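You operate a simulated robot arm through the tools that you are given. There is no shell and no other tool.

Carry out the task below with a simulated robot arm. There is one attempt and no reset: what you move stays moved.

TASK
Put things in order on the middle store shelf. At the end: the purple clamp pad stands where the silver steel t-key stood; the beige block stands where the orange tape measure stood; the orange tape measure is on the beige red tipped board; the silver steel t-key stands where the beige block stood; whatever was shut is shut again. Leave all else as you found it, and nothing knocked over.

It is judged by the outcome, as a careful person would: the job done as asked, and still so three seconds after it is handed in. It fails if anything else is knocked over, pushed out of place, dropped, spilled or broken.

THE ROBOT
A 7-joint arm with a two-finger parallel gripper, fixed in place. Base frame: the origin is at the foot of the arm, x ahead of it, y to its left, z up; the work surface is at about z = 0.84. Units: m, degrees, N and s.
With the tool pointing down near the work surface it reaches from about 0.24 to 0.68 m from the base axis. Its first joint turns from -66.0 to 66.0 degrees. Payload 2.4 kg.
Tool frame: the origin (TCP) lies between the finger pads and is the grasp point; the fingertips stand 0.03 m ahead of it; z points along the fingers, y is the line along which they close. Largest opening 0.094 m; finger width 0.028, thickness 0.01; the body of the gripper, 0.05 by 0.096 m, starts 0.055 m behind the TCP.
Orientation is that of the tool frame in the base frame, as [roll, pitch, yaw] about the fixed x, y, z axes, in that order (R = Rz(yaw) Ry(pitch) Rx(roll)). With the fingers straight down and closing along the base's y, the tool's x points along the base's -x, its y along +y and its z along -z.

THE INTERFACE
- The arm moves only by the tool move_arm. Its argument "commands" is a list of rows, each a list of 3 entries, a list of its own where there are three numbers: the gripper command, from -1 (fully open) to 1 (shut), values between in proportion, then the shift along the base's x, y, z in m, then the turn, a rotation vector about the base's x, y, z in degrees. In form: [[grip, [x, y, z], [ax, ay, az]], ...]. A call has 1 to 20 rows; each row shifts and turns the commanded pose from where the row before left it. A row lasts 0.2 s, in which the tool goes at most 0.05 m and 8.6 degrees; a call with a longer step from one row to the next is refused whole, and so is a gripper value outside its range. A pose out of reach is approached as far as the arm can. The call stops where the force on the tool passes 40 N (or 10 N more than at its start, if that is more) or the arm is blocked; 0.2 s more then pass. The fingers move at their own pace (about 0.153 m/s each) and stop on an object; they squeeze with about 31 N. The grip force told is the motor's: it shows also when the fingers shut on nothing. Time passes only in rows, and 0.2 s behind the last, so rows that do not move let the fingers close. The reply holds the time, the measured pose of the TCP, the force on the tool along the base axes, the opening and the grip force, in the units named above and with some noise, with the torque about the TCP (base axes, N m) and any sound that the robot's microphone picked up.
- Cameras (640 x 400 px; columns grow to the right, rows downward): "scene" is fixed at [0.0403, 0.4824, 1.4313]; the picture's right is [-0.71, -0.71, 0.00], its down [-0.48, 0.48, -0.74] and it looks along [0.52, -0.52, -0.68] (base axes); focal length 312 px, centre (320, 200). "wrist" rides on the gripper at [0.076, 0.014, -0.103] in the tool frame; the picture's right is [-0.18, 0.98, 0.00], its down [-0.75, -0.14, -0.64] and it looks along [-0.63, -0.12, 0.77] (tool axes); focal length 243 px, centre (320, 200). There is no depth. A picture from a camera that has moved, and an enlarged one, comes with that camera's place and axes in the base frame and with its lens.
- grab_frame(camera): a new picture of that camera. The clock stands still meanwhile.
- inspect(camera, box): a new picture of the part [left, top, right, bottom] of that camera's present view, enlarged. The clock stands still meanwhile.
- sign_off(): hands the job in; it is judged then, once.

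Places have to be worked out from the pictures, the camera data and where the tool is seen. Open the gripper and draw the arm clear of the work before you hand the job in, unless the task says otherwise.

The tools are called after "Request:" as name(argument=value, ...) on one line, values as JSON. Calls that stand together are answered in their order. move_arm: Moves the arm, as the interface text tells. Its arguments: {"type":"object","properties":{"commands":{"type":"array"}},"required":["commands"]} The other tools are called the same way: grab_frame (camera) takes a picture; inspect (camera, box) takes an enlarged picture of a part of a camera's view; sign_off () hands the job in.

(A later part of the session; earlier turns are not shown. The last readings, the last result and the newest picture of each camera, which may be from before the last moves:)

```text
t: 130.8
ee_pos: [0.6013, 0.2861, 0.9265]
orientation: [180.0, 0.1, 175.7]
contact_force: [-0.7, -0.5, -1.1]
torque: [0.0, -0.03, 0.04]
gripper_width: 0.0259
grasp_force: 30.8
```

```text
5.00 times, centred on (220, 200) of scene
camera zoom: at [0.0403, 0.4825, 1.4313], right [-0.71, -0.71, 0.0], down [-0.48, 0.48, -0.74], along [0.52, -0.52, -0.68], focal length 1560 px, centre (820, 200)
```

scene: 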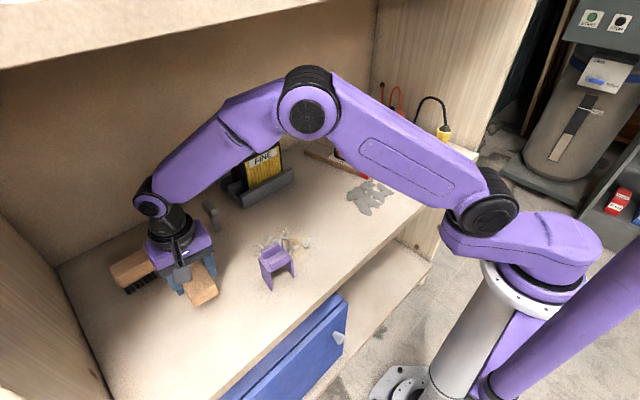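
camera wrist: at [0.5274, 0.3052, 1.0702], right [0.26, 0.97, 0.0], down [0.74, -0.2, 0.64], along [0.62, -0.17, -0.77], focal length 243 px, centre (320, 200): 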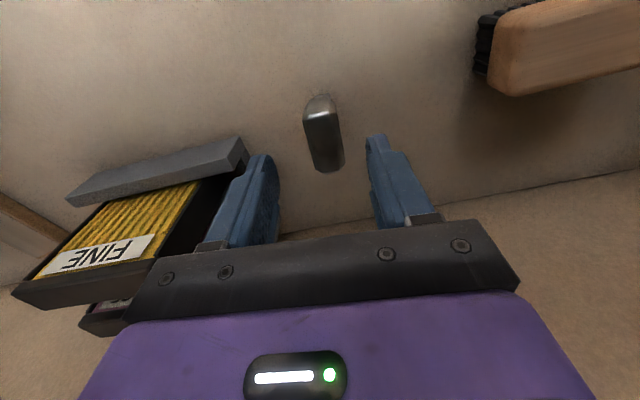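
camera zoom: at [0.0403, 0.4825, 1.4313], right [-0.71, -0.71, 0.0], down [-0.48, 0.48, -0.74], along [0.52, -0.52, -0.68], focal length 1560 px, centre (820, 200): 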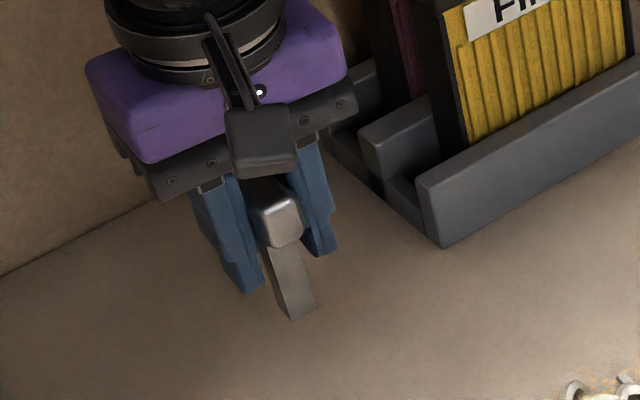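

The key hangs straight with no slip, its base almost directly under the TCP. I carry it via (0.54, 0.28) and (0.52, 0.18) toward the block's old place (0.482, 0.169), slowly.

Request:
move_arm(commands=[[1, [-0.004, 0, 0.002], [0, 0, 0]], [1, [-0.008, 0, 0.002], [0, 0, 0]], [1, [-0.01, 0, 0], [0, 0, 0]], [1, [-0.012, -0.002, 0], [0, 0, 0]], [1, [-0.01, -0.006, 0], [0, 0, 0]], [1, [-0.008, -0.01, 0], [0, 0, 0]], [1, [-0.006, -0.012, 0], [0, 0, 0]], [1, [-0.005, -0.012, 0], [0, 0, 0]], [1, [-0.004, -0.012, 0], [0, 0, 0]], [1, [-0.004, -0.012, 0], [0, 0, 0]], [1, [-0.003, -0.012, 0], [0, 0, 0]], [1, [-0.003, -0.012, 0], [0, 0, 0]], [1, [-0.002, -0.012, 0], [0, 0, 0]], [1, [0, -0.01, 0], [0, 0, 0]], [1, [0, -0.006, 0], [0, 0, 0]], [1, [0, 0, 0], [0, 0, 0]]])

Request:
grab_frame(camera="scene")

Request:
grab_frame(camera="wrist")

```text
t: 134.2
ee_pos: [0.5222, 0.1688, 0.9297]
orientation: [-180.0, 0.0, 175.7]
contact_force: [-0.1, 0.2, -1.4]
torque: [-0.01, -0.02, -0.02]
gripper_width: 0.0259
grasp_force: 30.7
```

```text
taken
```

scene: 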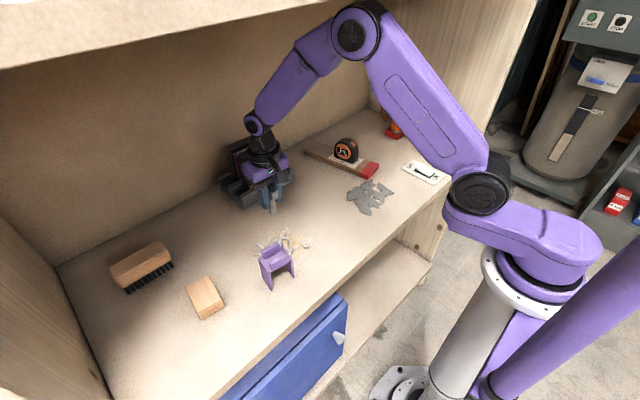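

```text
taken
camera wrist: at [0.4478, 0.1879, 1.0326], right [0.26, 0.97, 0.0], down [0.74, -0.2, 0.64], along [0.62, -0.17, -0.77], focal length 243 px, centre (320, 200)
```

wrist: 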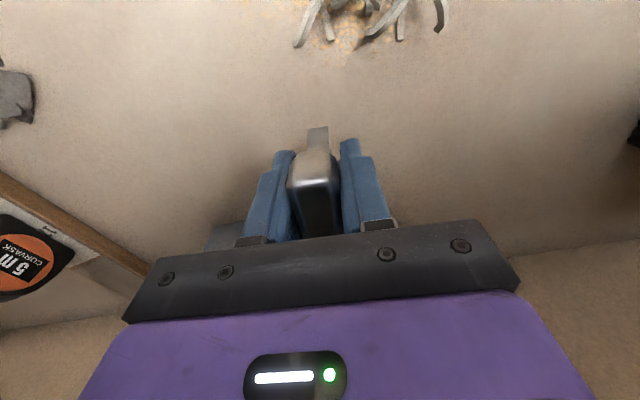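

Now lower to 5 mm above the table, then draw inward in small steps while watching the tracking.

Request:
move_arm(commands=[[1, [-0.003, 0, -0.006], [0, 0, 0]], [1, [-0.004, 0, -0.008], [0, 0, 0]], [1, [-0.004, 0, -0.006], [0, 0, 0]], [1, [-0.004, 0, -0.002], [0, 0, 0]], [1, [-0.004, 0, 0], [0, 0, 0]], [1, [-0.004, 0, 0], [0, 0, 0]], [1, [-0.004, 0, 0], [0, 0, 0]], [1, [-0.003, 0, 0], [0, 0, 0]], [1, [0, 0, 0], [0, 0, 0]]])

```text
t: 136.2
ee_pos: [0.4921, 0.1678, 0.9081]
orientation: [-180.0, 0.1, 175.7]
contact_force: [-0.1, -0.6, -2.0]
torque: [-0.01, 0.01, -0.03]
gripper_width: 0.0258
grasp_force: 31.4
```

Tracking is fine. I go in the last 10 mm and check.

Request:
move_arm(commands=[[1, [-0.003, 0, 0], [0, 0, 0]], [1, [-0.003, 0.0005, 0], [0, 0, 0]], [1, [-0.003, 0, 0], [0, 0, 0]], [1, [-0.002, 0, 0], [0, 0, 0]], [1, [0, 0, 0], [0, 0, 0]], [1, [0, 0, 0], [0, 0, 0]]])

Request:
inspect(camera="wrist", box=[230, 60, 420, 230])

Request:
inspect(camera="scene", box=[230, 160, 330, 260])

```text
t: 137.6
ee_pos: [0.482, 0.1679, 0.9085]
orientation: [-179.9, 0.1, 175.7]
contact_force: [-0.2, -0.2, -1.3]
torque: [-0.01, 0.02, -0.03]
gripper_width: 0.0256
grasp_force: 30.9
```

```text
2.35 times, centred on (325, 145) of wrist
camera zoom: at [0.4065, 0.1885, 1.0116], right [0.26, 0.97, 0.0], down [0.74, -0.2, 0.64], along [0.62, -0.17, -0.77], focal length 571 px, centre (308, 329)
```

zoom: 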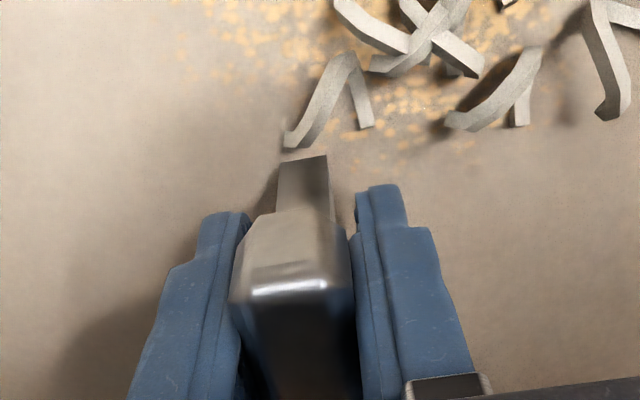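

```text
4.00 times, centred on (280, 210) of scene
camera zoom: at [0.0403, 0.4825, 1.4313], right [-0.71, -0.71, 0.0], down [-0.48, 0.48, -0.74], along [0.52, -0.52, -0.68], focal length 1248 px, centre (480, 160)
```

zoom: 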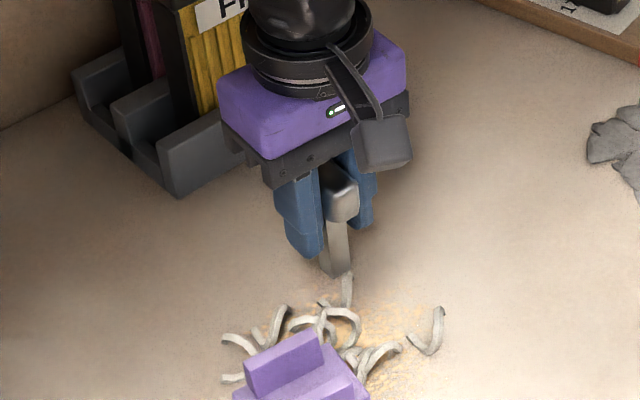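

A shaving ends about 4 mm from the stem, so I shift 2 mm outward and lower in small steps to the original grip height (0.9015).

Request:
move_arm(commands=[[1, [0.002, 0.0005, -0.002], [0, 0, 0]], [1, [0, 0, -0.002], [0, 0, 0]], [1, [0, 0, -0.001], [0, 0, 0]], [1, [0, 0, -0.001], [0, 0, 0]], [1, [0, 0, 0], [0, 0, 0]]])

```text
t: 138.8
ee_pos: [0.4835, 0.1681, 0.9018]
orientation: [-180.0, 0.1, 175.7]
contact_force: [-0.2, 0.5, -1.7]
torque: [0.01, 0.01, 0.01]
gripper_width: 0.0259
grasp_force: 31.3
```

Still hanging (−1.7 N). I continue in 0.7 mm steps until light contact.

Request:
move_arm(commands=[[1, [0, 0, -0.0007], [0, 0, 0]], [1, [0, 0, -0.0007], [0, 0, 0]], [1, [0, 0, 0], [0, 0, 0]]])

```text
t: 139.6
ee_pos: [0.4833, 0.1698, 0.9012]
orientation: [179.9, 0.3, 175.8]
contact_force: [-3.8, -0.6, 23.9]
torque: [-0.02, 0.31, 0.01]
gripper_width: 0.026
grasp_force: 31.5
```

Contact at 24 N; I back off to a light preload before releasing.

Request:
move_arm(commands=[[1, [0, 0, 0.0006], [0, 0, 0]], [1, [0, 0, 0], [0, 0, 0]]])

Request:
inspect(camera="scene", box=[250, 190, 310, 240])

```text
t: 140.2
ee_pos: [0.4842, 0.1695, 0.9019]
orientation: [180.0, 0.3, 175.7]
contact_force: [1.3, -1.9, 11.1]
torque: [-0.05, -0.11, -0.02]
gripper_width: 0.026
grasp_force: 30.7
```

```text
8.00 times, centred on (280, 215) of scene
camera zoom: at [0.0402, 0.4824, 1.4313], right [-0.71, -0.71, 0.0], down [-0.48, 0.48, -0.74], along [0.52, -0.52, -0.68], focal length 2496 px, centre (640, 80)
```

zoom: 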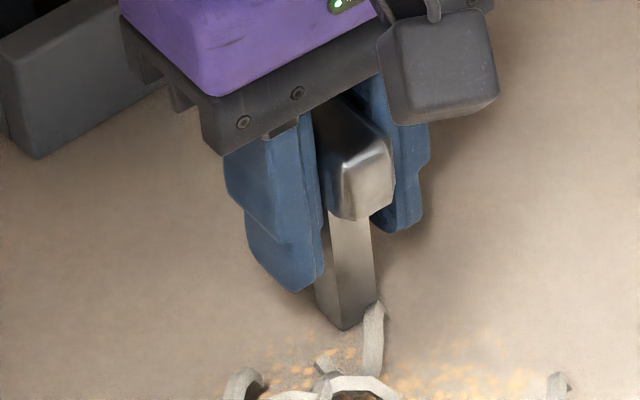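

The stem is on the table, upright. I release with very small opening steps.

Request:
move_arm(commands=[[0.46, [0, 0, 0], [0, 0, 0]], [0.44, [0, 0, 0], [0, 0, 0]], [0.42, [0, 0, 0], [0, 0, 0]], [0.4, [0, 0, 0], [0, 0, 0]], [0.36, [0, 0, 0], [0, 0, 0]], [0.3, [0, 0, 0], [0, 0, 0]], [0.2, [0, 0, 0], [0, 0, 0]], [0.0, [0, 0, 0], [0, 0, 0]], [-0.2, [0, 0, 0], [0, 0, 0]], [-0.2, [0, 0, 0], [0, 0, 0]]])

Request:
inspect(camera="wrist", box=[230, 60, 420, 230])

Request:
inspect(camera="scene", box=[250, 190, 310, 240])

```text
t: 142.4
ee_pos: [0.4837, 0.17, 0.902]
orientation: [-180.0, 0.1, 175.8]
contact_force: [0.2, 0.3, 0.3]
torque: [-0.03, 0.03, 0.02]
gripper_width: 0.0563
grasp_force: 0.0
```

```text
2.35 times, centred on (325, 145) of wrist
camera zoom: at [0.4082, 0.1892, 1.0044], right [0.26, 0.97, 0.0], down [0.74, -0.2, 0.64], along [0.62, -0.17, -0.77], focal length 571 px, centre (308, 329)
```

zoom: 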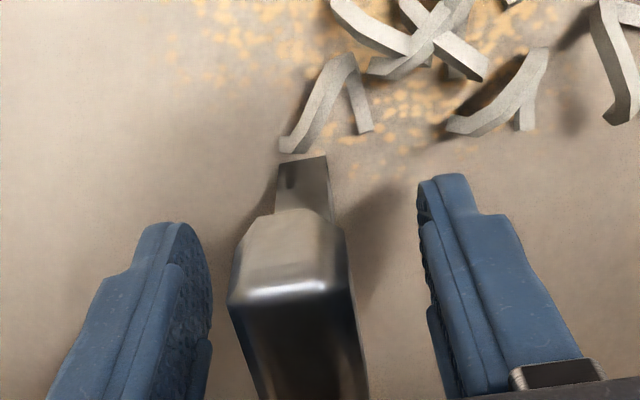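

```text
8.00 times, centred on (280, 215) of scene
camera zoom: at [0.0403, 0.4824, 1.4313], right [-0.71, -0.71, 0.0], down [-0.48, 0.48, -0.74], along [0.52, -0.52, -0.68], focal length 2496 px, centre (640, 80)
```

zoom: 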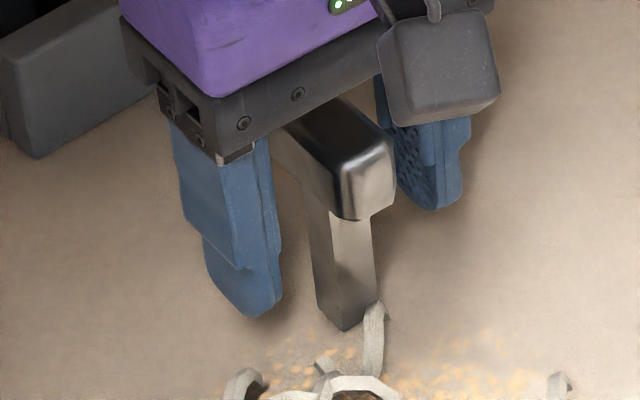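

The T-key stands free and upright. Rather than rising here (elbow risk near the shelf), I slide outward along the bar with the fingers passing at its sides, then rise.

Request:
move_arm(commands=[[-0.35, [0, 0, 0], [0, 0, 0]], [-0.35, [0.006, -0.0005, 0], [0, 0, 0]], [-0.35, [0.01, -0.0008, 0], [0, 0, 0]], [-0.35, [0.012, -0.0009, 0], [0, 0, 0]], [-0.35, [0.012, -0.0009, 0], [0, 0, 0]], [-0.35, [0.012, -0.0009, 0], [0, 0, 0]], [-0.35, [0.01, -0.0008, 0], [0, 0, 0]], [-0.35, [0, 0, 0], [0, 0, 0]]])

Request:
inspect(camera="scene", box=[230, 160, 330, 260])

Request:
grab_frame(camera="wrist")

```text
t: 144.2
ee_pos: [0.5453, 0.1639, 0.9033]
orientation: [-179.9, 0.1, 175.7]
contact_force: [-0.3, 1.2, 0.5]
torque: [0.0, 0.01, 0.01]
gripper_width: 0.0635
grasp_force: 0.0
```

```text
4.00 times, centred on (280, 210) of scene
camera zoom: at [0.0403, 0.4824, 1.4313], right [-0.71, -0.71, 0.0], down [-0.48, 0.48, -0.74], along [0.52, -0.52, -0.68], focal length 1248 px, centre (480, 160)
```

zoom: 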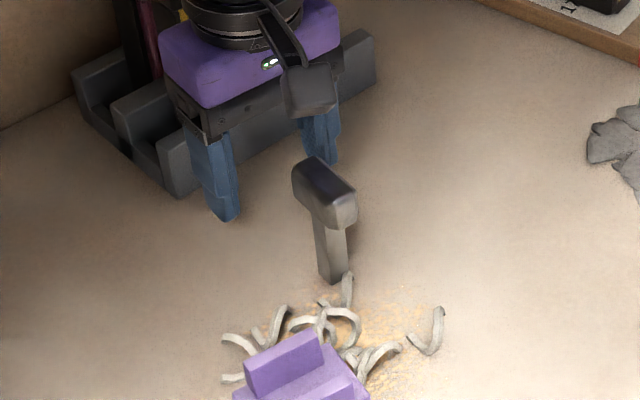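

```text
taken
camera wrist: at [0.4703, 0.1836, 1.006], right [0.26, 0.97, 0.0], down [0.74, -0.2, 0.64], along [0.62, -0.17, -0.77], focal length 243 px, centre (320, 200)
```

wrist: 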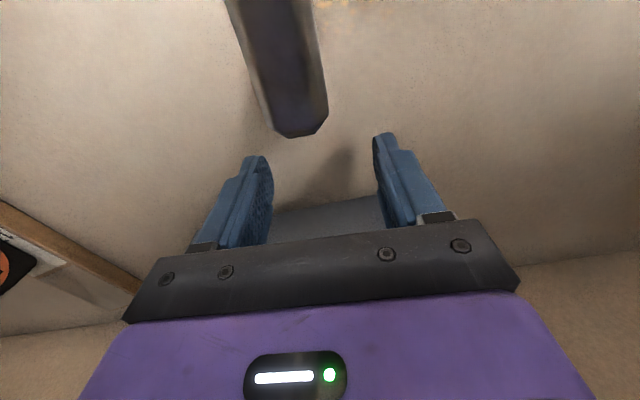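

The T-key stands well. Now the purple pad, near (0.382, 0.273). There I can't approach from above because of the elbow limit, but I can slide in from the outside at low height with the palm above its ridges. First I rise here, move over, and take a measuring look.

Request:
move_arm(commands=[[-0.35, [0.002, 0, 0.012], [0, 0, 0]], [-0.35, [0.002, 0, 0.018], [0, 0, 0]], [-0.5, [0, 0, 0.02], [0, 0, 0]], [-0.7, [0, 0, 0.015], [0, 0, 0]], [-1, [0, 0.01, 0], [0, 0, -0.6]], [-1, [0, 0.018, 0], [0, 0, -0.6]], [-1, [0, 0.02, 0], [0, 0, -0.6]], [-1, [-0.002, 0.02, 0], [0, 0, -0.6]], [-1, [-0.006, 0.02, 0], [0, 0, -0.6]], [-1, [-0.01, 0.016, 0], [0, 0, -0.6]], [-1, [-0.01, 0.005, 0], [0, 0, -0.6]], [-1, [-0.01, 0, 0], [0, 0, 0]], [-1, [0, 0, 0], [0, 0, 0]]])

Request:
grab_frame(camera="wrist")

Request:
inspect(camera="scene", box=[240, 200, 320, 300])

```text
t: 147.0
ee_pos: [0.5096, 0.2734, 0.968]
orientation: [179.9, 0.1, 171.4]
contact_force: [-0.7, -0.2, -0.1]
torque: [-0.03, 0.0, 0.0]
gripper_width: 0.0938
grasp_force: 0.0
```

```text
taken
camera wrist: at [0.4357, 0.2988, 1.0704], right [0.33, 0.94, 0.0], down [0.72, -0.25, 0.64], along [0.61, -0.21, -0.77], focal length 243 px, centre (320, 200)
```

wrist: 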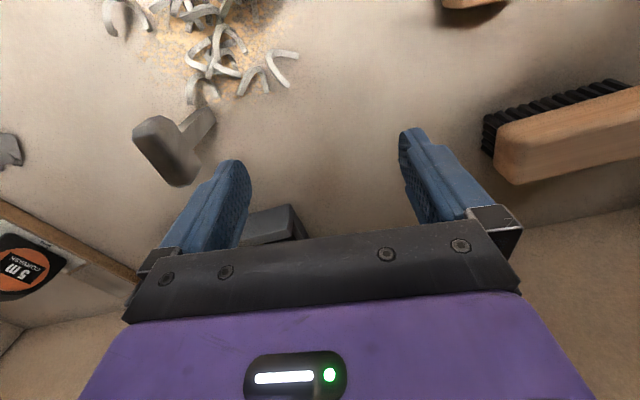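

```text
4.00 times, centred on (280, 250) of scene
camera zoom: at [0.0403, 0.4824, 1.4313], right [-0.71, -0.71, 0.0], down [-0.48, 0.48, -0.74], along [0.52, -0.52, -0.68], focal length 1248 px, centre (480, 0)
```

zoom: 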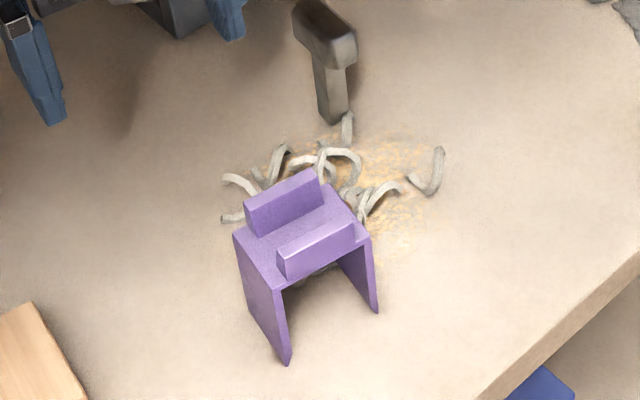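

The pad measures ~58 mm wide, centre ≈ (0.383, 0.270), yaw ≈ −10.5°, plate top z≈0.902, ridges to ≈0.93. I set a 80 mm opening, descend at (0.485, 0.262) to z=0.905 (palm above the ridges), and slide in part-way.

Request:
move_arm(commands=[[-0.69, [-0.008, -0.004, -0.01], [0, 0, -1]], [-0.69, [-0.008, -0.004, -0.015], [0, 0, -0.9]], [-0.69, [-0.008, -0.003, -0.015], [0, 0, 0]], [-0.69, [0, 0, -0.013], [0, 0, 0]], [-0.69, [0, 0, -0.01], [0, 0, 0]], [-0.69, [-0.008, 0.0005, 0], [0, 0, 0]], [-0.69, [-0.01, 0.0008, 0], [0, 0, 0]], [-0.69, [-0.01, 0.0008, 0], [0, 0, 0]], [-0.69, [0, 0, 0], [0, 0, 0]]])

Request:
grab_frame(camera="wrist")

Request:
inspect(camera="scene", box=[210, 170, 330, 300])

```text
t: 149.0
ee_pos: [0.4577, 0.2653, 0.9022]
orientation: [180.0, 0.1, 169.7]
contact_force: [-0.7, -0.5, 0.7]
torque: [0.0, 0.01, 0.0]
gripper_width: 0.0794
grasp_force: 0.1
```

```text
taken
camera wrist: at [0.3866, 0.2927, 1.0048], right [0.36, 0.93, 0.0], down [0.71, -0.27, 0.64], along [0.6, -0.23, -0.77], focal length 243 px, centre (320, 200)
```

wrist: 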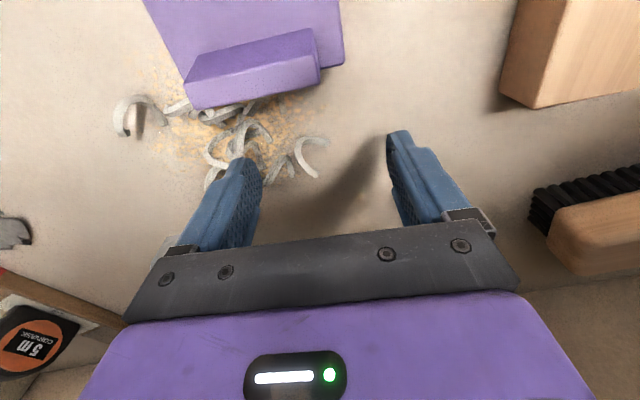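

```text
3.08 times, centred on (270, 235) of scene
camera zoom: at [0.0403, 0.4824, 1.4313], right [-0.71, -0.71, 0.0], down [-0.48, 0.48, -0.74], along [0.52, -0.52, -0.68], focal length 960 px, centre (474, 92)
```

zoom: 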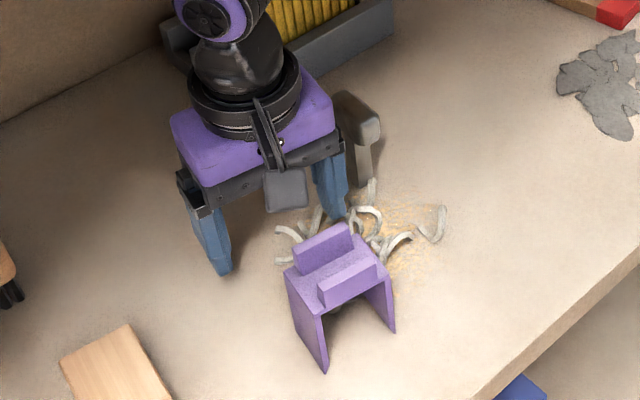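

The pad's mid-axis passes through about (0.405, 0.262) and (0.382, 0.267). I line up at (0.435, 0.258) first, then check.

Request:
move_arm(commands=[[-0.69, [-0.008, -0.003, 0.001], [0, 0, 0]], [-0.69, [-0.008, -0.003, 0.001], [0, 0, 0]], [-0.69, [-0.007, -0.001, 0], [0, 0, 0]], [-0.69, [0, 0, 0], [0, 0, 0]]])

Request:
grab_frame(camera="wrist")

Request:
inspect(camera="scene", box=[230, 180, 330, 300])

```text
t: 150.0
ee_pos: [0.4366, 0.2588, 0.9056]
orientation: [-180.0, 0.0, 169.7]
contact_force: [-0.4, -0.3, -0.3]
torque: [-0.03, 0.02, -0.01]
gripper_width: 0.079
grasp_force: 0.1
```

```text
taken
camera wrist: at [0.3638, 0.2856, 1.0085], right [0.36, 0.93, 0.0], down [0.71, -0.27, 0.64], along [0.6, -0.23, -0.77], focal length 243 px, centre (320, 200)
```

wrist: 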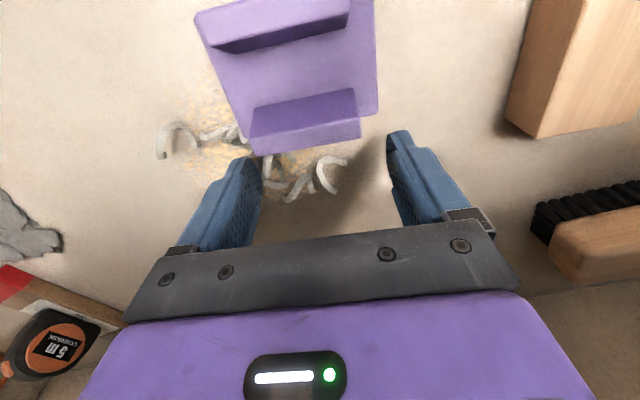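

```text
3.33 times, centred on (280, 240) of scene
camera zoom: at [0.0403, 0.4824, 1.4313], right [-0.71, -0.71, 0.0], down [-0.48, 0.48, -0.74], along [0.52, -0.52, -0.68], focal length 1040 px, centre (453, 67)
```

zoom: 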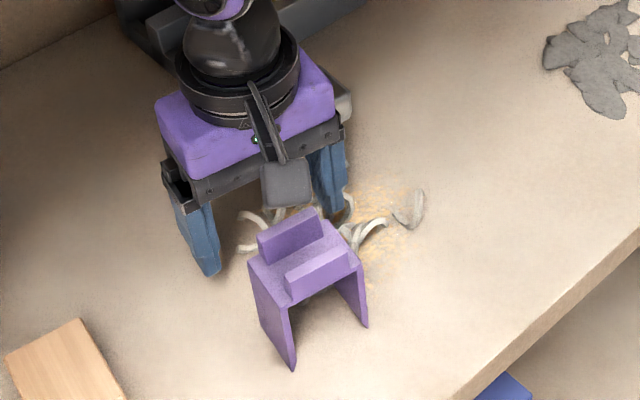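

The fingers straddle the pad's axis symmetrically (about 9 mm clearance each side). I slide in along its axis.

Request:
move_arm(commands=[[-0.69, [-0.006, 0.0012, 0], [0, 0, -0.5]], [-0.69, [-0.008, 0.0016, 0], [0, 0, -0.5]], [-0.69, [-0.008, 0.0016, 0], [0, 0, 0]], [-0.69, [0, 0, 0], [0, 0, 0]]])

Request:
grab_frame(camera="wrist")

```text
t: 151.0
ee_pos: [0.4126, 0.262, 0.906]
orientation: [180.0, 0.1, 168.6]
contact_force: [-0.2, -0.5, 0.9]
torque: [-0.04, -0.02, -0.02]
gripper_width: 0.0794
grasp_force: 0.0
```

```text
taken
camera wrist: at [0.3411, 0.291, 1.0079], right [0.37, 0.93, 0.0], down [0.71, -0.29, 0.64], along [0.6, -0.24, -0.77], focal length 243 px, centre (320, 200)
```

wrist: 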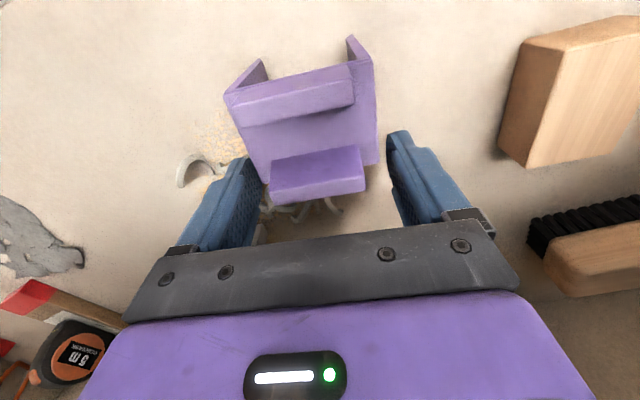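

Clearances remain good (9–12 mm). I go in the remaining 24 mm with a 1.5 mm lateral correction.

Request:
move_arm(commands=[[-0.69, [-0.007, 0.0025, 0], [0, 0, 0]], [-0.69, [-0.008, 0.002, 0], [0, 0, 0]], [-0.69, [-0.006, 0.0015, 0], [0, 0, 0]], [-0.69, [-0.002, 0.0005, 0], [0, 0, 0]], [-0.69, [0, 0, 0], [0, 0, 0]]])

Request:
grab_frame(camera="wrist")

Request:
inspect(camera="scene", box=[220, 180, 340, 310])

```text
t: 152.2
ee_pos: [0.3908, 0.2681, 0.9071]
orientation: [179.9, 0.1, 168.6]
contact_force: [0.6, -0.4, -0.1]
torque: [-0.03, 0.04, 0.02]
gripper_width: 0.0794
grasp_force: 0.1
```

```text
taken
camera wrist: at [0.3186, 0.2973, 1.0087], right [0.37, 0.93, 0.0], down [0.71, -0.29, 0.64], along [0.6, -0.24, -0.77], focal length 243 px, centre (320, 200)
```

wrist: 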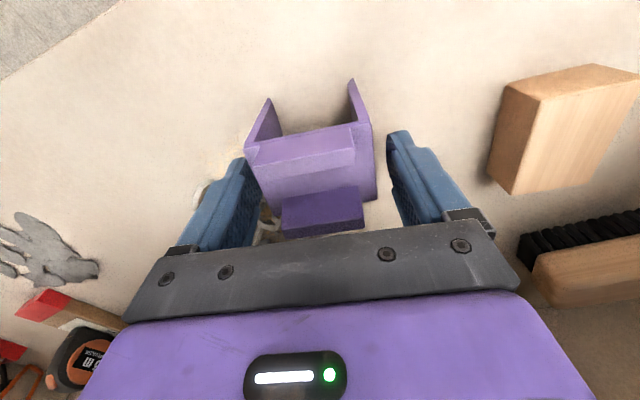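

```text
3.08 times, centred on (280, 245) of scene
camera zoom: at [0.0403, 0.4824, 1.4313], right [-0.71, -0.71, 0.0], down [-0.48, 0.48, -0.74], along [0.52, -0.52, -0.68], focal length 960 px, centre (443, 62)
```

zoom: 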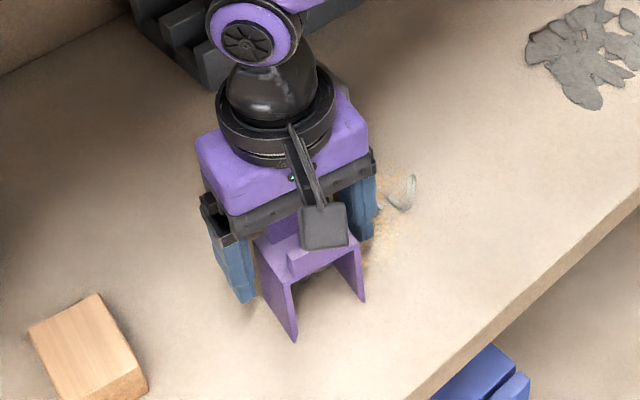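

Fingers are alongside the pad's legs near the plate. I close slowly.

Request:
move_arm(commands=[[-0.55, [0, 0, 0], [0, 0, 0]], [-0.45, [0, 0, 0], [0, 0, 0]], [-0.38, [0, 0, 0], [0, 0, 0]], [-0.32, [0, 0, 0], [0, 0, 0]], [-0.26, [0, 0, 0], [0, 0, 0]], [-0.2, [0, 0, 0], [0, 0, 0]], [0.2, [0, 0, 0], [0, 0, 0]], [1, [0, 0, 0], [0, 0, 0]], [1, [0, 0, 0], [0, 0, 0]]])

Request:
grab_frame(camera="wrist")

Request:
inspect(camera="scene", box=[220, 180, 340, 310])

```text
t: 154.2
ee_pos: [0.3908, 0.2679, 0.9062]
orientation: [-180.0, 0.0, 168.7]
contact_force: [-0.4, -1.2, 2.3]
torque: [0.05, 0.03, 0.02]
gripper_width: 0.0618
grasp_force: 31.7
```

```text
taken
camera wrist: at [0.3188, 0.2972, 1.0087], right [0.37, 0.93, 0.0], down [0.71, -0.29, 0.64], along [0.6, -0.24, -0.77], focal length 243 px, centre (320, 200)
```

wrist: 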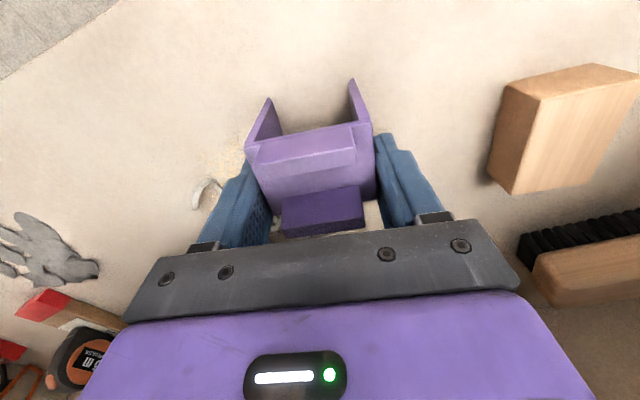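

```text
3.08 times, centred on (280, 245) of scene
camera zoom: at [0.0403, 0.4824, 1.4313], right [-0.71, -0.71, 0.0], down [-0.48, 0.48, -0.74], along [0.52, -0.52, -0.68], focal length 960 px, centre (443, 62)
```

zoom: 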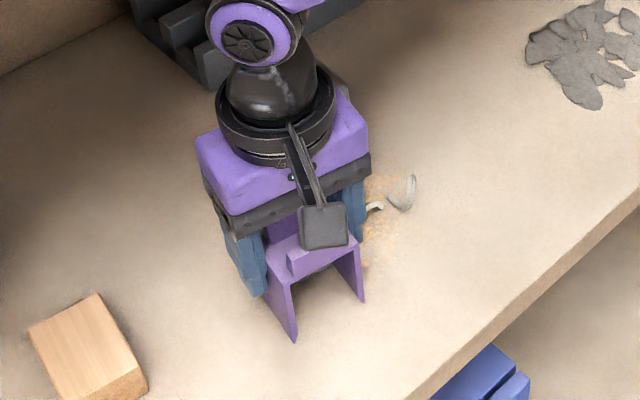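

Gripped at 61.8 mm, pad undisturbed. I lift 10 mm, then drift toward +y (away from the shavings, larger reach) while rising.

Request:
move_arm(commands=[[1, [0, 0, 0.003], [0, 0, 0]], [1, [0, 0, 0.004], [0, 0, 0]], [1, [0, 0, 0.003], [0, 0, 0]], [1, [0, 0, 0], [0, 0, 0]]])

Request:
inspect(camera="scene", box=[220, 180, 340, 310])

```text
t: 155.2
ee_pos: [0.3879, 0.2665, 0.9081]
orientation: [-179.1, -0.7, 168.6]
contact_force: [0.9, 0.2, -0.6]
torque: [-0.02, 0.02, 0.01]
gripper_width: 0.062
grasp_force: 30.8
```

```text
3.08 times, centred on (280, 245) of scene
camera zoom: at [0.0408, 0.4825, 1.4313], right [-0.71, -0.71, 0.0], down [-0.48, 0.48, -0.74], along [0.52, -0.52, -0.68], focal length 960 px, centre (443, 62)
```

zoom: 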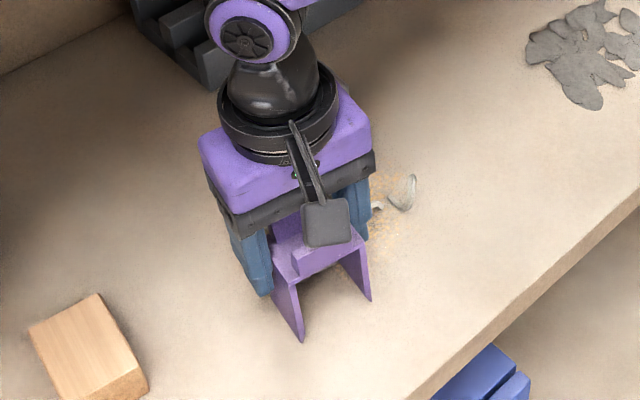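

The elbow is at its limit here (z only rose 2 mm), so I move toward +y at once. That enlarges the reach and lowers the elbow; the way is clear.

Request:
move_arm(commands=[[1, [0.001, 0.004, -0.001], [0, 0, 0]], [1, [0, 0.006, 0], [0, 0, 0]], [1, [0, 0.008, 0], [0, 0, 0]], [1, [0, 0.008, 0], [0, 0, 0]], [1, [0, 0.008, 0], [0, 0, 0]], [1, [0, 0.006, 0], [0, 0, 0]], [1, [0, 0, 0], [0, 0, 0]]])

Request:
inspect(camera="scene", box=[200, 180, 340, 320])

Request:
grab_frame(camera="wrist")

```text
t: 156.8
ee_pos: [0.3917, 0.3066, 0.9153]
orientation: [180.0, 0.1, 168.7]
contact_force: [0.0, 0.6, -0.2]
torque: [0.02, -0.01, -0.05]
gripper_width: 0.0619
grasp_force: 30.3
```

```text
2.86 times, centred on (270, 250) of scene
camera zoom: at [0.0403, 0.4825, 1.4313], right [-0.71, -0.71, 0.0], down [-0.48, 0.48, -0.74], along [0.52, -0.52, -0.68], focal length 892 px, centre (463, 57)
```

zoom: 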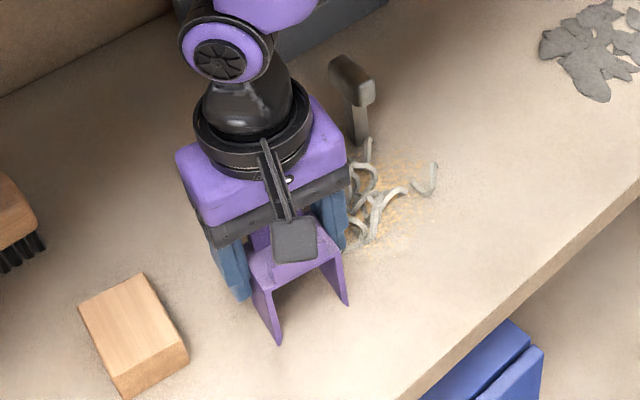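

```text
taken
camera wrist: at [0.3196, 0.3366, 1.0178], right [0.37, 0.93, 0.0], down [0.71, -0.29, 0.64], along [0.6, -0.24, -0.77], focal length 243 px, centre (320, 200)
```

wrist: 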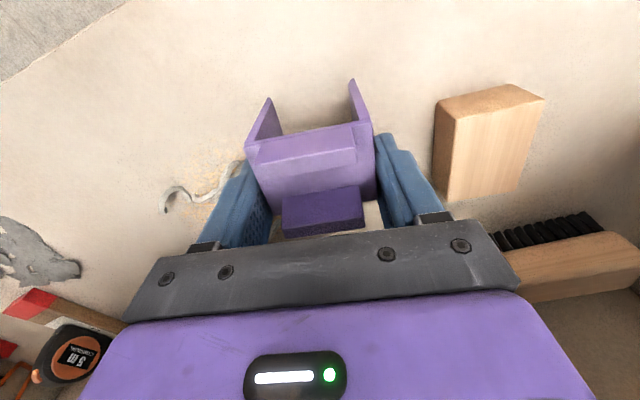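

Free of the shelf now, pad held 9 mm up. I go outward and up, passing between the block and the T-key, toward (0.606, 0.2865).

Request:
move_arm(commands=[[1, [0.004, 0.002, 0.002], [0, 0, 0]], [1, [0.008, 0.003, 0.004], [0, 0, 0]], [1, [0.01, 0.003, 0.005], [0, 0, 0]], [1, [0.012, 0.001, 0.005], [0, 0, 0]], [1, [0.012, 0, 0.004], [0, 0, 0]], [1, [0.012, 0, 0], [0, 0, 0]], [1, [0.012, 0, 0], [0, 0, 0]], [1, [0.012, 0, 0], [0, 0, 0]], [1, [0.012, -0.001, 0], [0, 0, 0]], [1, [0.012, -0.002, 0], [0, 0, 0]], [1, [0.012, -0.003, 0], [0, 0, 0]], [1, [0.012, -0.003, 0], [0, 0, 0]], [1, [0.012, -0.003, 0], [0, 0, 0]], [1, [0.012, -0.004, 0], [0, 0, 0]], [1, [0.012, -0.004, 0], [0, 0, 0]], [1, [0.012, -0.004, 0], [0, 0, 0]], [1, [0.012, -0.003, 0], [0, 0, 0]], [1, [0.012, -0.002, 0], [0, 0, 0]], [1, [0.008, 0, 0], [0, 0, 0]], [1, [0, 0, 0], [0, 0, 0]]])

Request:
grab_frame(camera="scene")

Request:
grab_frame(camera="wrist")

```text
t: 161.0
ee_pos: [0.6037, 0.2895, 0.9341]
orientation: [-180.0, 0.1, 168.6]
contact_force: [-0.4, -0.4, -0.3]
torque: [0.01, -0.02, 0.03]
gripper_width: 0.0617
grasp_force: 30.9
```

```text
taken
```

scene: 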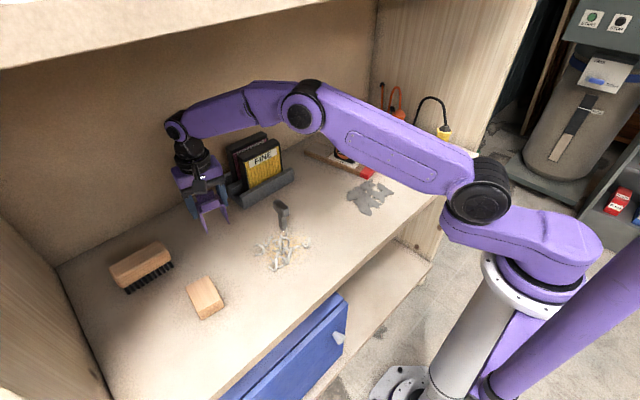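

```text
taken
camera wrist: at [0.5314, 0.3183, 1.0377], right [0.37, 0.93, 0.0], down [0.71, -0.29, 0.64], along [0.6, -0.24, -0.77], focal length 243 px, centre (320, 200)
```

wrist: 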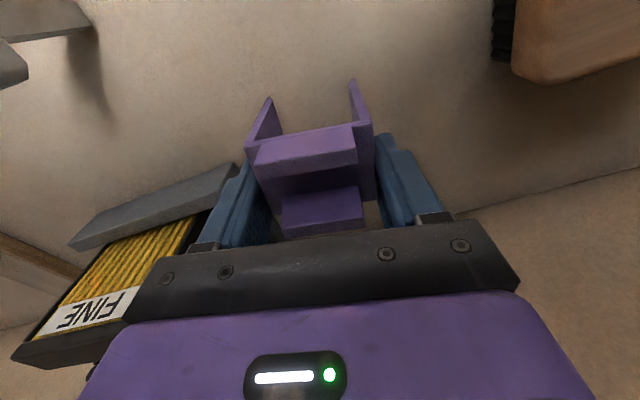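

The pad centre is about 7 mm on the base side of the TCP, so I shift +6/−4 mm, then lower to near contact (grip height was 0.906).

Request:
move_arm(commands=[[1, [0.003, -0.002, 0], [0, 0, 0]], [1, [0.003, -0.002, -0.002], [0, 0, 0]], [1, [0, 0, -0.006], [0, 0, 0]], [1, [0, 0, -0.007], [0, 0, 0]], [1, [0, 0, -0.006], [0, 0, 0]], [1, [0, 0, -0.004], [0, 0, 0]], [1, [0, 0, 0], [0, 0, 0]]])

Request:
inspect(camera="scene", box=[150, 150, 270, 260])

```text
t: 162.6
ee_pos: [0.6101, 0.2839, 0.9079]
orientation: [180.0, 0.1, 168.5]
contact_force: [0.2, -0.2, 0.3]
torque: [0.02, 0.02, -0.01]
gripper_width: 0.062
grasp_force: 30.0
```

```text
3.64 times, centred on (210, 205) of scene
camera zoom: at [0.0403, 0.4825, 1.4313], right [-0.71, -0.71, 0.0], down [-0.48, 0.48, -0.74], along [0.52, -0.52, -0.68], focal length 1135 px, centre (720, 182)
```

zoom: 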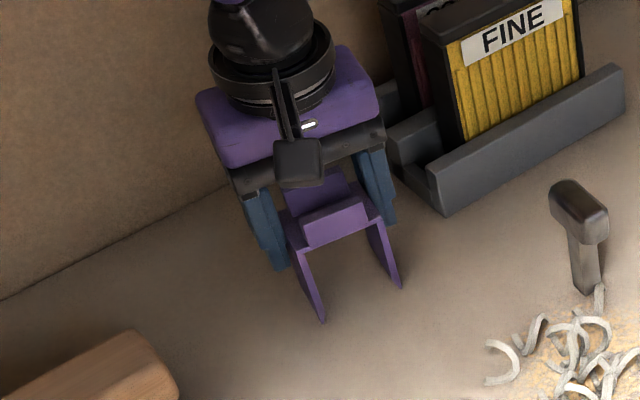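

Just above the table. I lower in 0.7 mm steps to contact.

Request:
move_arm(commands=[[1, [0, 0, -0.0007], [0, 0, 0]], [1, [0, 0, -0.0007], [0, 0, 0]], [1, [0, 0, -0.0007], [0, 0, 0]], [1, [0, 0, 0], [0, 0, 0]]])

```text
t: 163.6
ee_pos: [0.6089, 0.2856, 0.9065]
orientation: [-179.9, 0.1, 168.6]
contact_force: [0.0, -0.2, -0.7]
torque: [0.0, -0.03, 0.01]
gripper_width: 0.0616
grasp_force: 30.9
```

Request:
move_arm(commands=[[1, [0, 0, -0.0007], [0, 0, 0]], [1, [0, 0, -0.0007], [0, 0, 0]], [1, [0, 0, 0], [0, 0, 0]]])

```text
t: 164.4
ee_pos: [0.6072, 0.2852, 0.907]
orientation: [180.0, 0.2, 168.7]
contact_force: [0.4, -0.1, 0.4]
torque: [-0.01, -0.01, 0.0]
gripper_width: 0.0619
grasp_force: 31.2
```

No contact yet (force ≈ 0); two more small steps.

Request:
move_arm(commands=[[1, [0, 0, -0.0007], [0, 0, 0]], [1, [0, 0, -0.0007], [0, 0, 0]], [1, [0, 0, 0], [0, 0, 0]]])

```text
t: 165.2
ee_pos: [0.6082, 0.2851, 0.9058]
orientation: [-179.9, 0.1, 168.6]
contact_force: [-0.1, -1.5, 2.4]
torque: [0.05, 0.13, 0.04]
gripper_width: 0.0616
grasp_force: 30.9
```

Light contact (2.4 N). One more half-millimetre, then open gently.

Request:
move_arm(commands=[[1, [0, 0, -0.0005], [0, 0, 0]], [1, [0, 0, 0], [0, 0, 0]], [-0.28, [0, 0, 0], [0, 0, 0]], [-0.32, [0, 0, 0], [0, 0, 0]], [-0.36, [0, 0, 0], [0, 0, 0]], [-0.42, [0, 0, 0], [0, 0, 0]], [-0.55, [0, 0, 0], [0, 0, 0]], [-0.7, [0, 0, 0], [0, 0, 0]], [-0.8, [0, 0, 0], [0, 0, 0]], [-0.8, [0, 0, 0], [0, 0, 0]]])

Request:
inspect(camera="scene", box=[150, 150, 270, 260])

Request:
grab_frame(camera="wrist")

```text
t: 167.4
ee_pos: [0.6097, 0.2845, 0.9044]
orientation: [-180.0, 0.1, 168.6]
contact_force: [-0.2, 0.2, 0.1]
torque: [0.02, 0.02, -0.01]
gripper_width: 0.0846
grasp_force: 0.0
```

```text
3.64 times, centred on (210, 205) of scene
camera zoom: at [0.0403, 0.4824, 1.4313], right [-0.71, -0.71, 0.0], down [-0.48, 0.48, -0.74], along [0.52, -0.52, -0.68], focal length 1135 px, centre (720, 182)
```

zoom: 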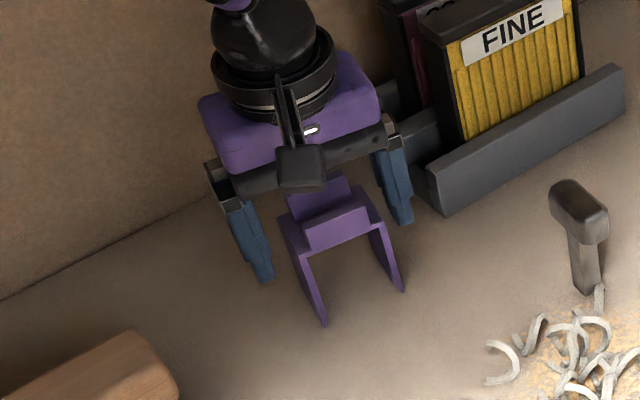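

```text
taken
camera wrist: at [0.5361, 0.3132, 1.0075], right [0.37, 0.93, 0.0], down [0.71, -0.29, 0.64], along [0.6, -0.24, -0.77], focal length 243 px, centre (320, 200)
```

wrist: 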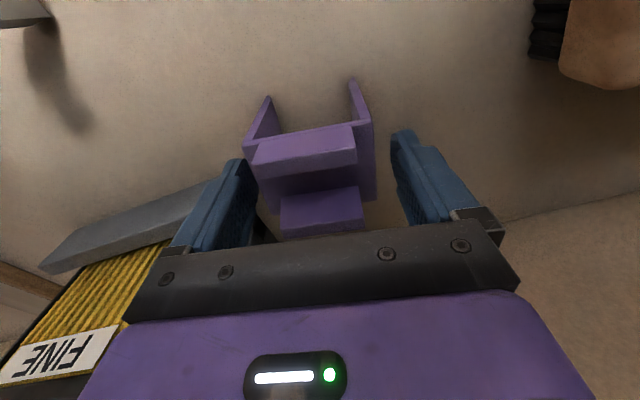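

The pad stands free. I rise straight up and check.

Request:
move_arm(commands=[[-0.8, [0, 0, 0.006], [0, 0, 0]], [-0.8, [0, 0, 0.01], [0, 0, 0]], [-0.8, [0, 0, 0.012], [0, 0, 0]], [-0.8, [0, 0, 0.014], [0, 0, 0]], [-0.8, [0, 0, 0.014], [0, 0, 0]], [-0.8, [0, 0, 0.012], [0, 0, 0]], [-0.8, [0, 0, 0.008], [0, 0, 0]], [-0.8, [0, 0, 0], [0, 0, 0]]])

Request:
grab_frame(camera="wrist")

Request:
inspect(camera="scene", box=[150, 150, 270, 260])

```text
t: 169.2
ee_pos: [0.6072, 0.2845, 0.9787]
orientation: [179.9, 0.1, 168.7]
contact_force: [-0.6, 0.4, 0.5]
torque: [0.0, 0.04, -0.04]
gripper_width: 0.0846
grasp_force: 0.0
```

```text
taken
camera wrist: at [0.5355, 0.3133, 1.0824], right [0.37, 0.93, 0.0], down [0.71, -0.29, 0.64], along [0.6, -0.24, -0.77], focal length 243 px, centre (320, 200)
```

wrist: 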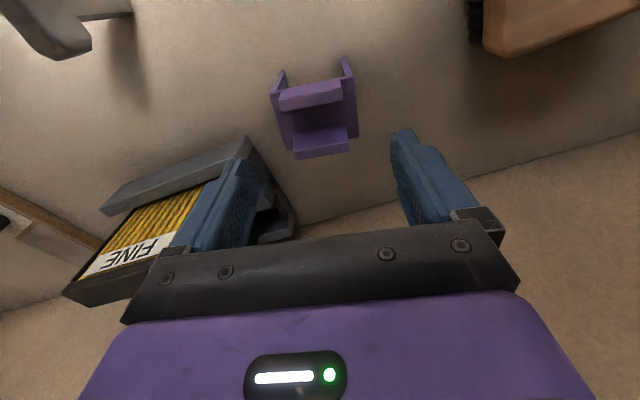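

```text
3.64 times, centred on (210, 205) of scene
camera zoom: at [0.0403, 0.4824, 1.4313], right [-0.71, -0.71, 0.0], down [-0.48, 0.48, -0.74], along [0.52, -0.52, -0.68], focal length 1135 px, centre (720, 182)
```

zoom: 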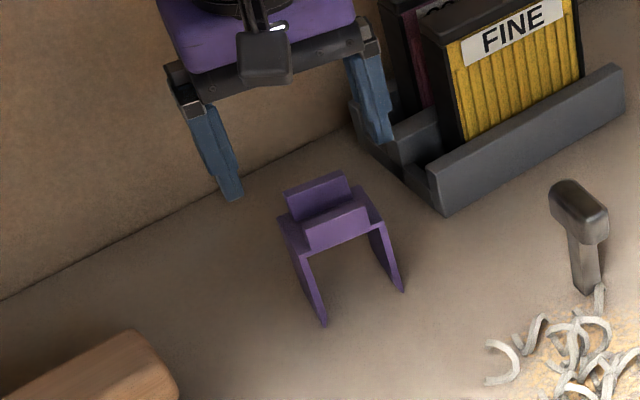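

All clear (tips well above the ridges). I withdraw: first toward (0.45, 0.40), over the low block, then out through the front, as when I entered.

Request:
move_arm(commands=[[-0.8, [-0.01, 0.002, 0.002], [0, 0, 0]], [-0.8, [-0.016, 0.006, 0], [0, 0, 0]], [-0.8, [-0.018, 0.012, 0], [0, 0, 0]], [-0.8, [-0.018, 0.014, 0], [0, 0, 0]], [-0.8, [-0.018, 0.016, 0], [0, 0, 0]], [-0.8, [-0.018, 0.018, 0], [0, 0, 0]], [-0.8, [-0.018, 0.018, 0], [0, 0, 0]], [-0.8, [-0.018, 0.018, 0], [0, 0, 0]], [-0.8, [-0.018, 0.014, 0], [0, 0, 0]], [-0.8, [-0.01, 0.006, 0], [0, 0, 0]], [-0.8, [0, 0, 0], [0, 0, 0]]])

Request:
grab_frame(camera="scene")

```text
t: 171.6
ee_pos: [0.4485, 0.4091, 0.9822]
orientation: [-180.0, 0.0, 168.6]
contact_force: [0.8, 0.2, -0.4]
torque: [-0.01, 0.01, 0.02]
gripper_width: 0.0847
grasp_force: 0.0
```

```text
taken
```

scene: 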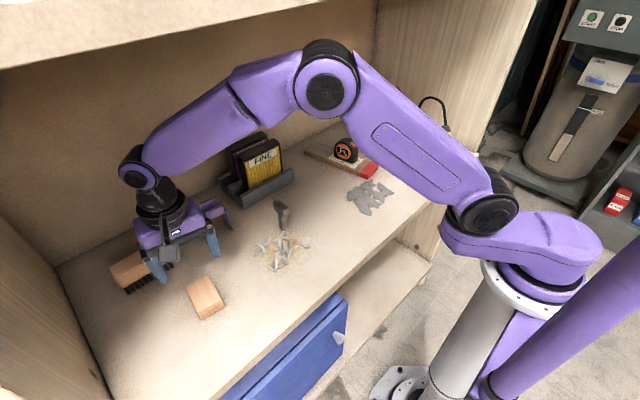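

Everything still stands. I continue out through the front to x≈0.29.

Request:
move_arm(commands=[[-0.8, [-0.015, 0, -0.002], [0, 0, 0]], [-0.8, [-0.02, 0, -0.002], [0, 0, 0]], [-0.8, [-0.025, 0, 0], [0, 0, 0]], [-0.8, [-0.025, 0, 0], [0, 0, 0]], [-0.8, [-0.025, 0, 0], [0, 0, 0]], [-0.8, [-0.025, 0, 0], [0, 0, 0]], [-0.8, [-0.02, 0, 0], [0, 0, 0]], [-0.8, [-0.008, 0, 0], [0, 0, 0]], [-0.8, [0, 0, 0], [0, 0, 0]]])

Request:
move_arm(commands=[[-0.8, [0, -0.02, 0], [0, 0, 0]], [-0.8, [0, -0.03, 0], [0, 0, 0]], [-0.8, [0, -0.035, 0], [0, 0, 0]], [-0.8, [0, -0.035, 0], [0, 0, 0]], [-0.8, [0, -0.035, 0], [0, 0, 0]], [-0.8, [0, -0.035, 0], [0, 0, 0]], [-0.8, [-0.005, -0.03, 0], [0, 0, 0]], [-0.8, [-0.005, -0.03, 0], [0, 0, 0]], [-0.8, [-0.005, -0.03, 0], [0, 0, 0]], [-0.8, [0, -0.02, 0], [0, 0, 0]], [-0.8, [0, 0, 0], [0, 0, 0]]])

Request:
grab_frame(camera="scene")

Request:
grab_frame(camera="wrist")

```text
t: 173.6
ee_pos: [0.2835, 0.4088, 0.9789]
orientation: [-179.9, 0.1, 168.6]
contact_force: [-0.9, 0.5, -0.5]
torque: [0.01, 0.03, -0.02]
gripper_width: 0.0843
grasp_force: 0.0
```

```text
t: 176.0
ee_pos: [0.2678, 0.1087, 0.9789]
orientation: [180.0, 0.2, 168.6]
contact_force: [-0.3, -0.5, -0.1]
torque: [-0.03, -0.01, 0.03]
gripper_width: 0.0845
grasp_force: 0.0
```

```text
taken
```

scene: 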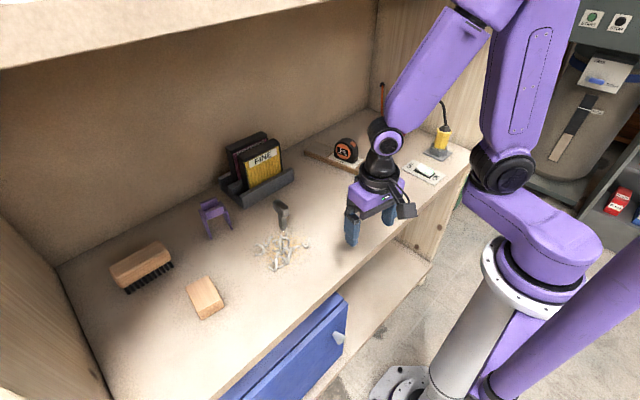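

```text
taken
camera wrist: at [0.1964, 0.1376, 1.0813], right [0.37, 0.93, 0.0], down [0.71, -0.29, 0.64], along [0.6, -0.24, -0.77], focal length 243 px, centre (320, 200)
```

wrist: 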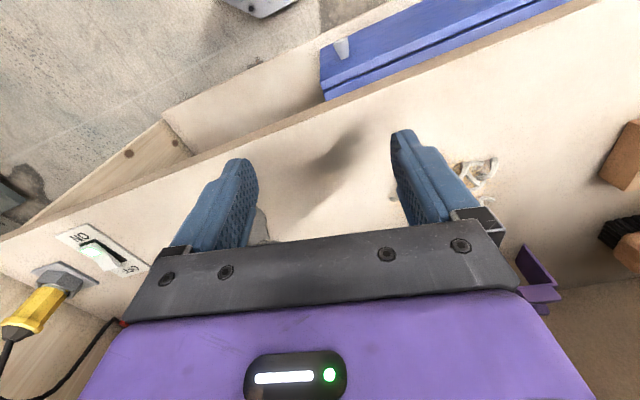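

The arm is clear. I make a final close check of every item.

Request:
inspect(camera="scene", box=[90, 180, 330, 330])

Request:
inspect(camera="scene", box=[290, 90, 480, 220])

Request:
inspect(camera="scene", box=[200, 280, 380, 400])

```text
2.67 times, centred on (210, 255) of scene
camera zoom: at [0.0403, 0.4824, 1.4313], right [-0.71, -0.71, 0.0], down [-0.48, 0.48, -0.74], along [0.52, -0.52, -0.68], focal length 832 px, centre (613, 53)
```

zoom: 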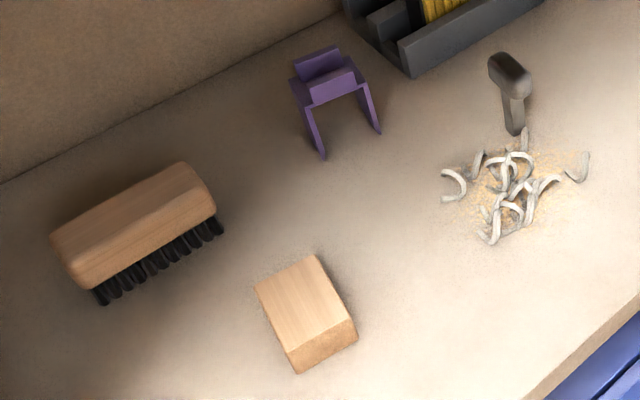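

```text
3.08 times, centred on (385, 155) of scene
camera zoom: at [0.0403, 0.4824, 1.4313], right [-0.71, -0.71, 0.0], down [-0.48, 0.48, -0.74], along [0.52, -0.52, -0.68], focal length 960 px, centre (120, 338)
```

zoom: 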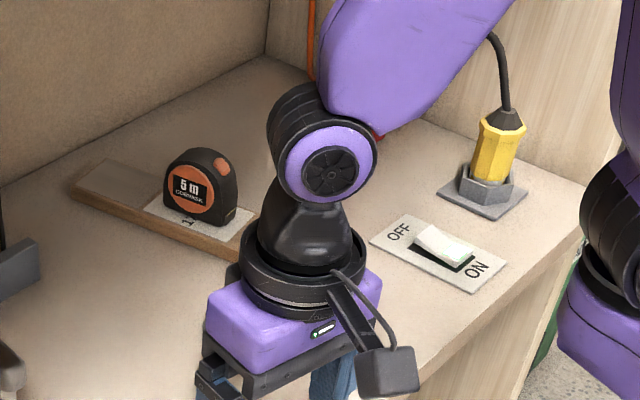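

```text
3.33 times, centred on (290, 340) of scene
camera zoom: at [0.0403, 0.4824, 1.4313], right [-0.71, -0.71, 0.0], down [-0.48, 0.48, -0.74], along [0.52, -0.52, -0.68], focal length 1040 px, centre (420, -267)
```

zoom: 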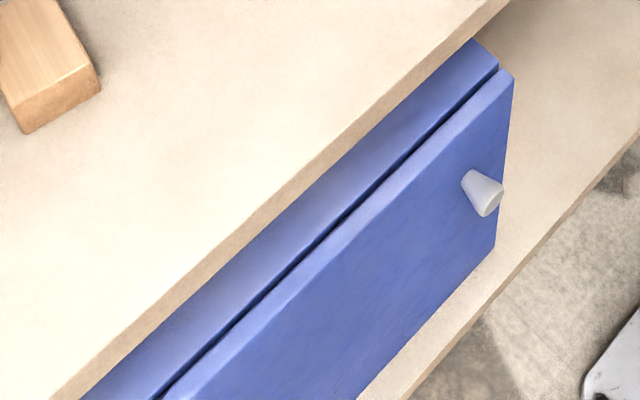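

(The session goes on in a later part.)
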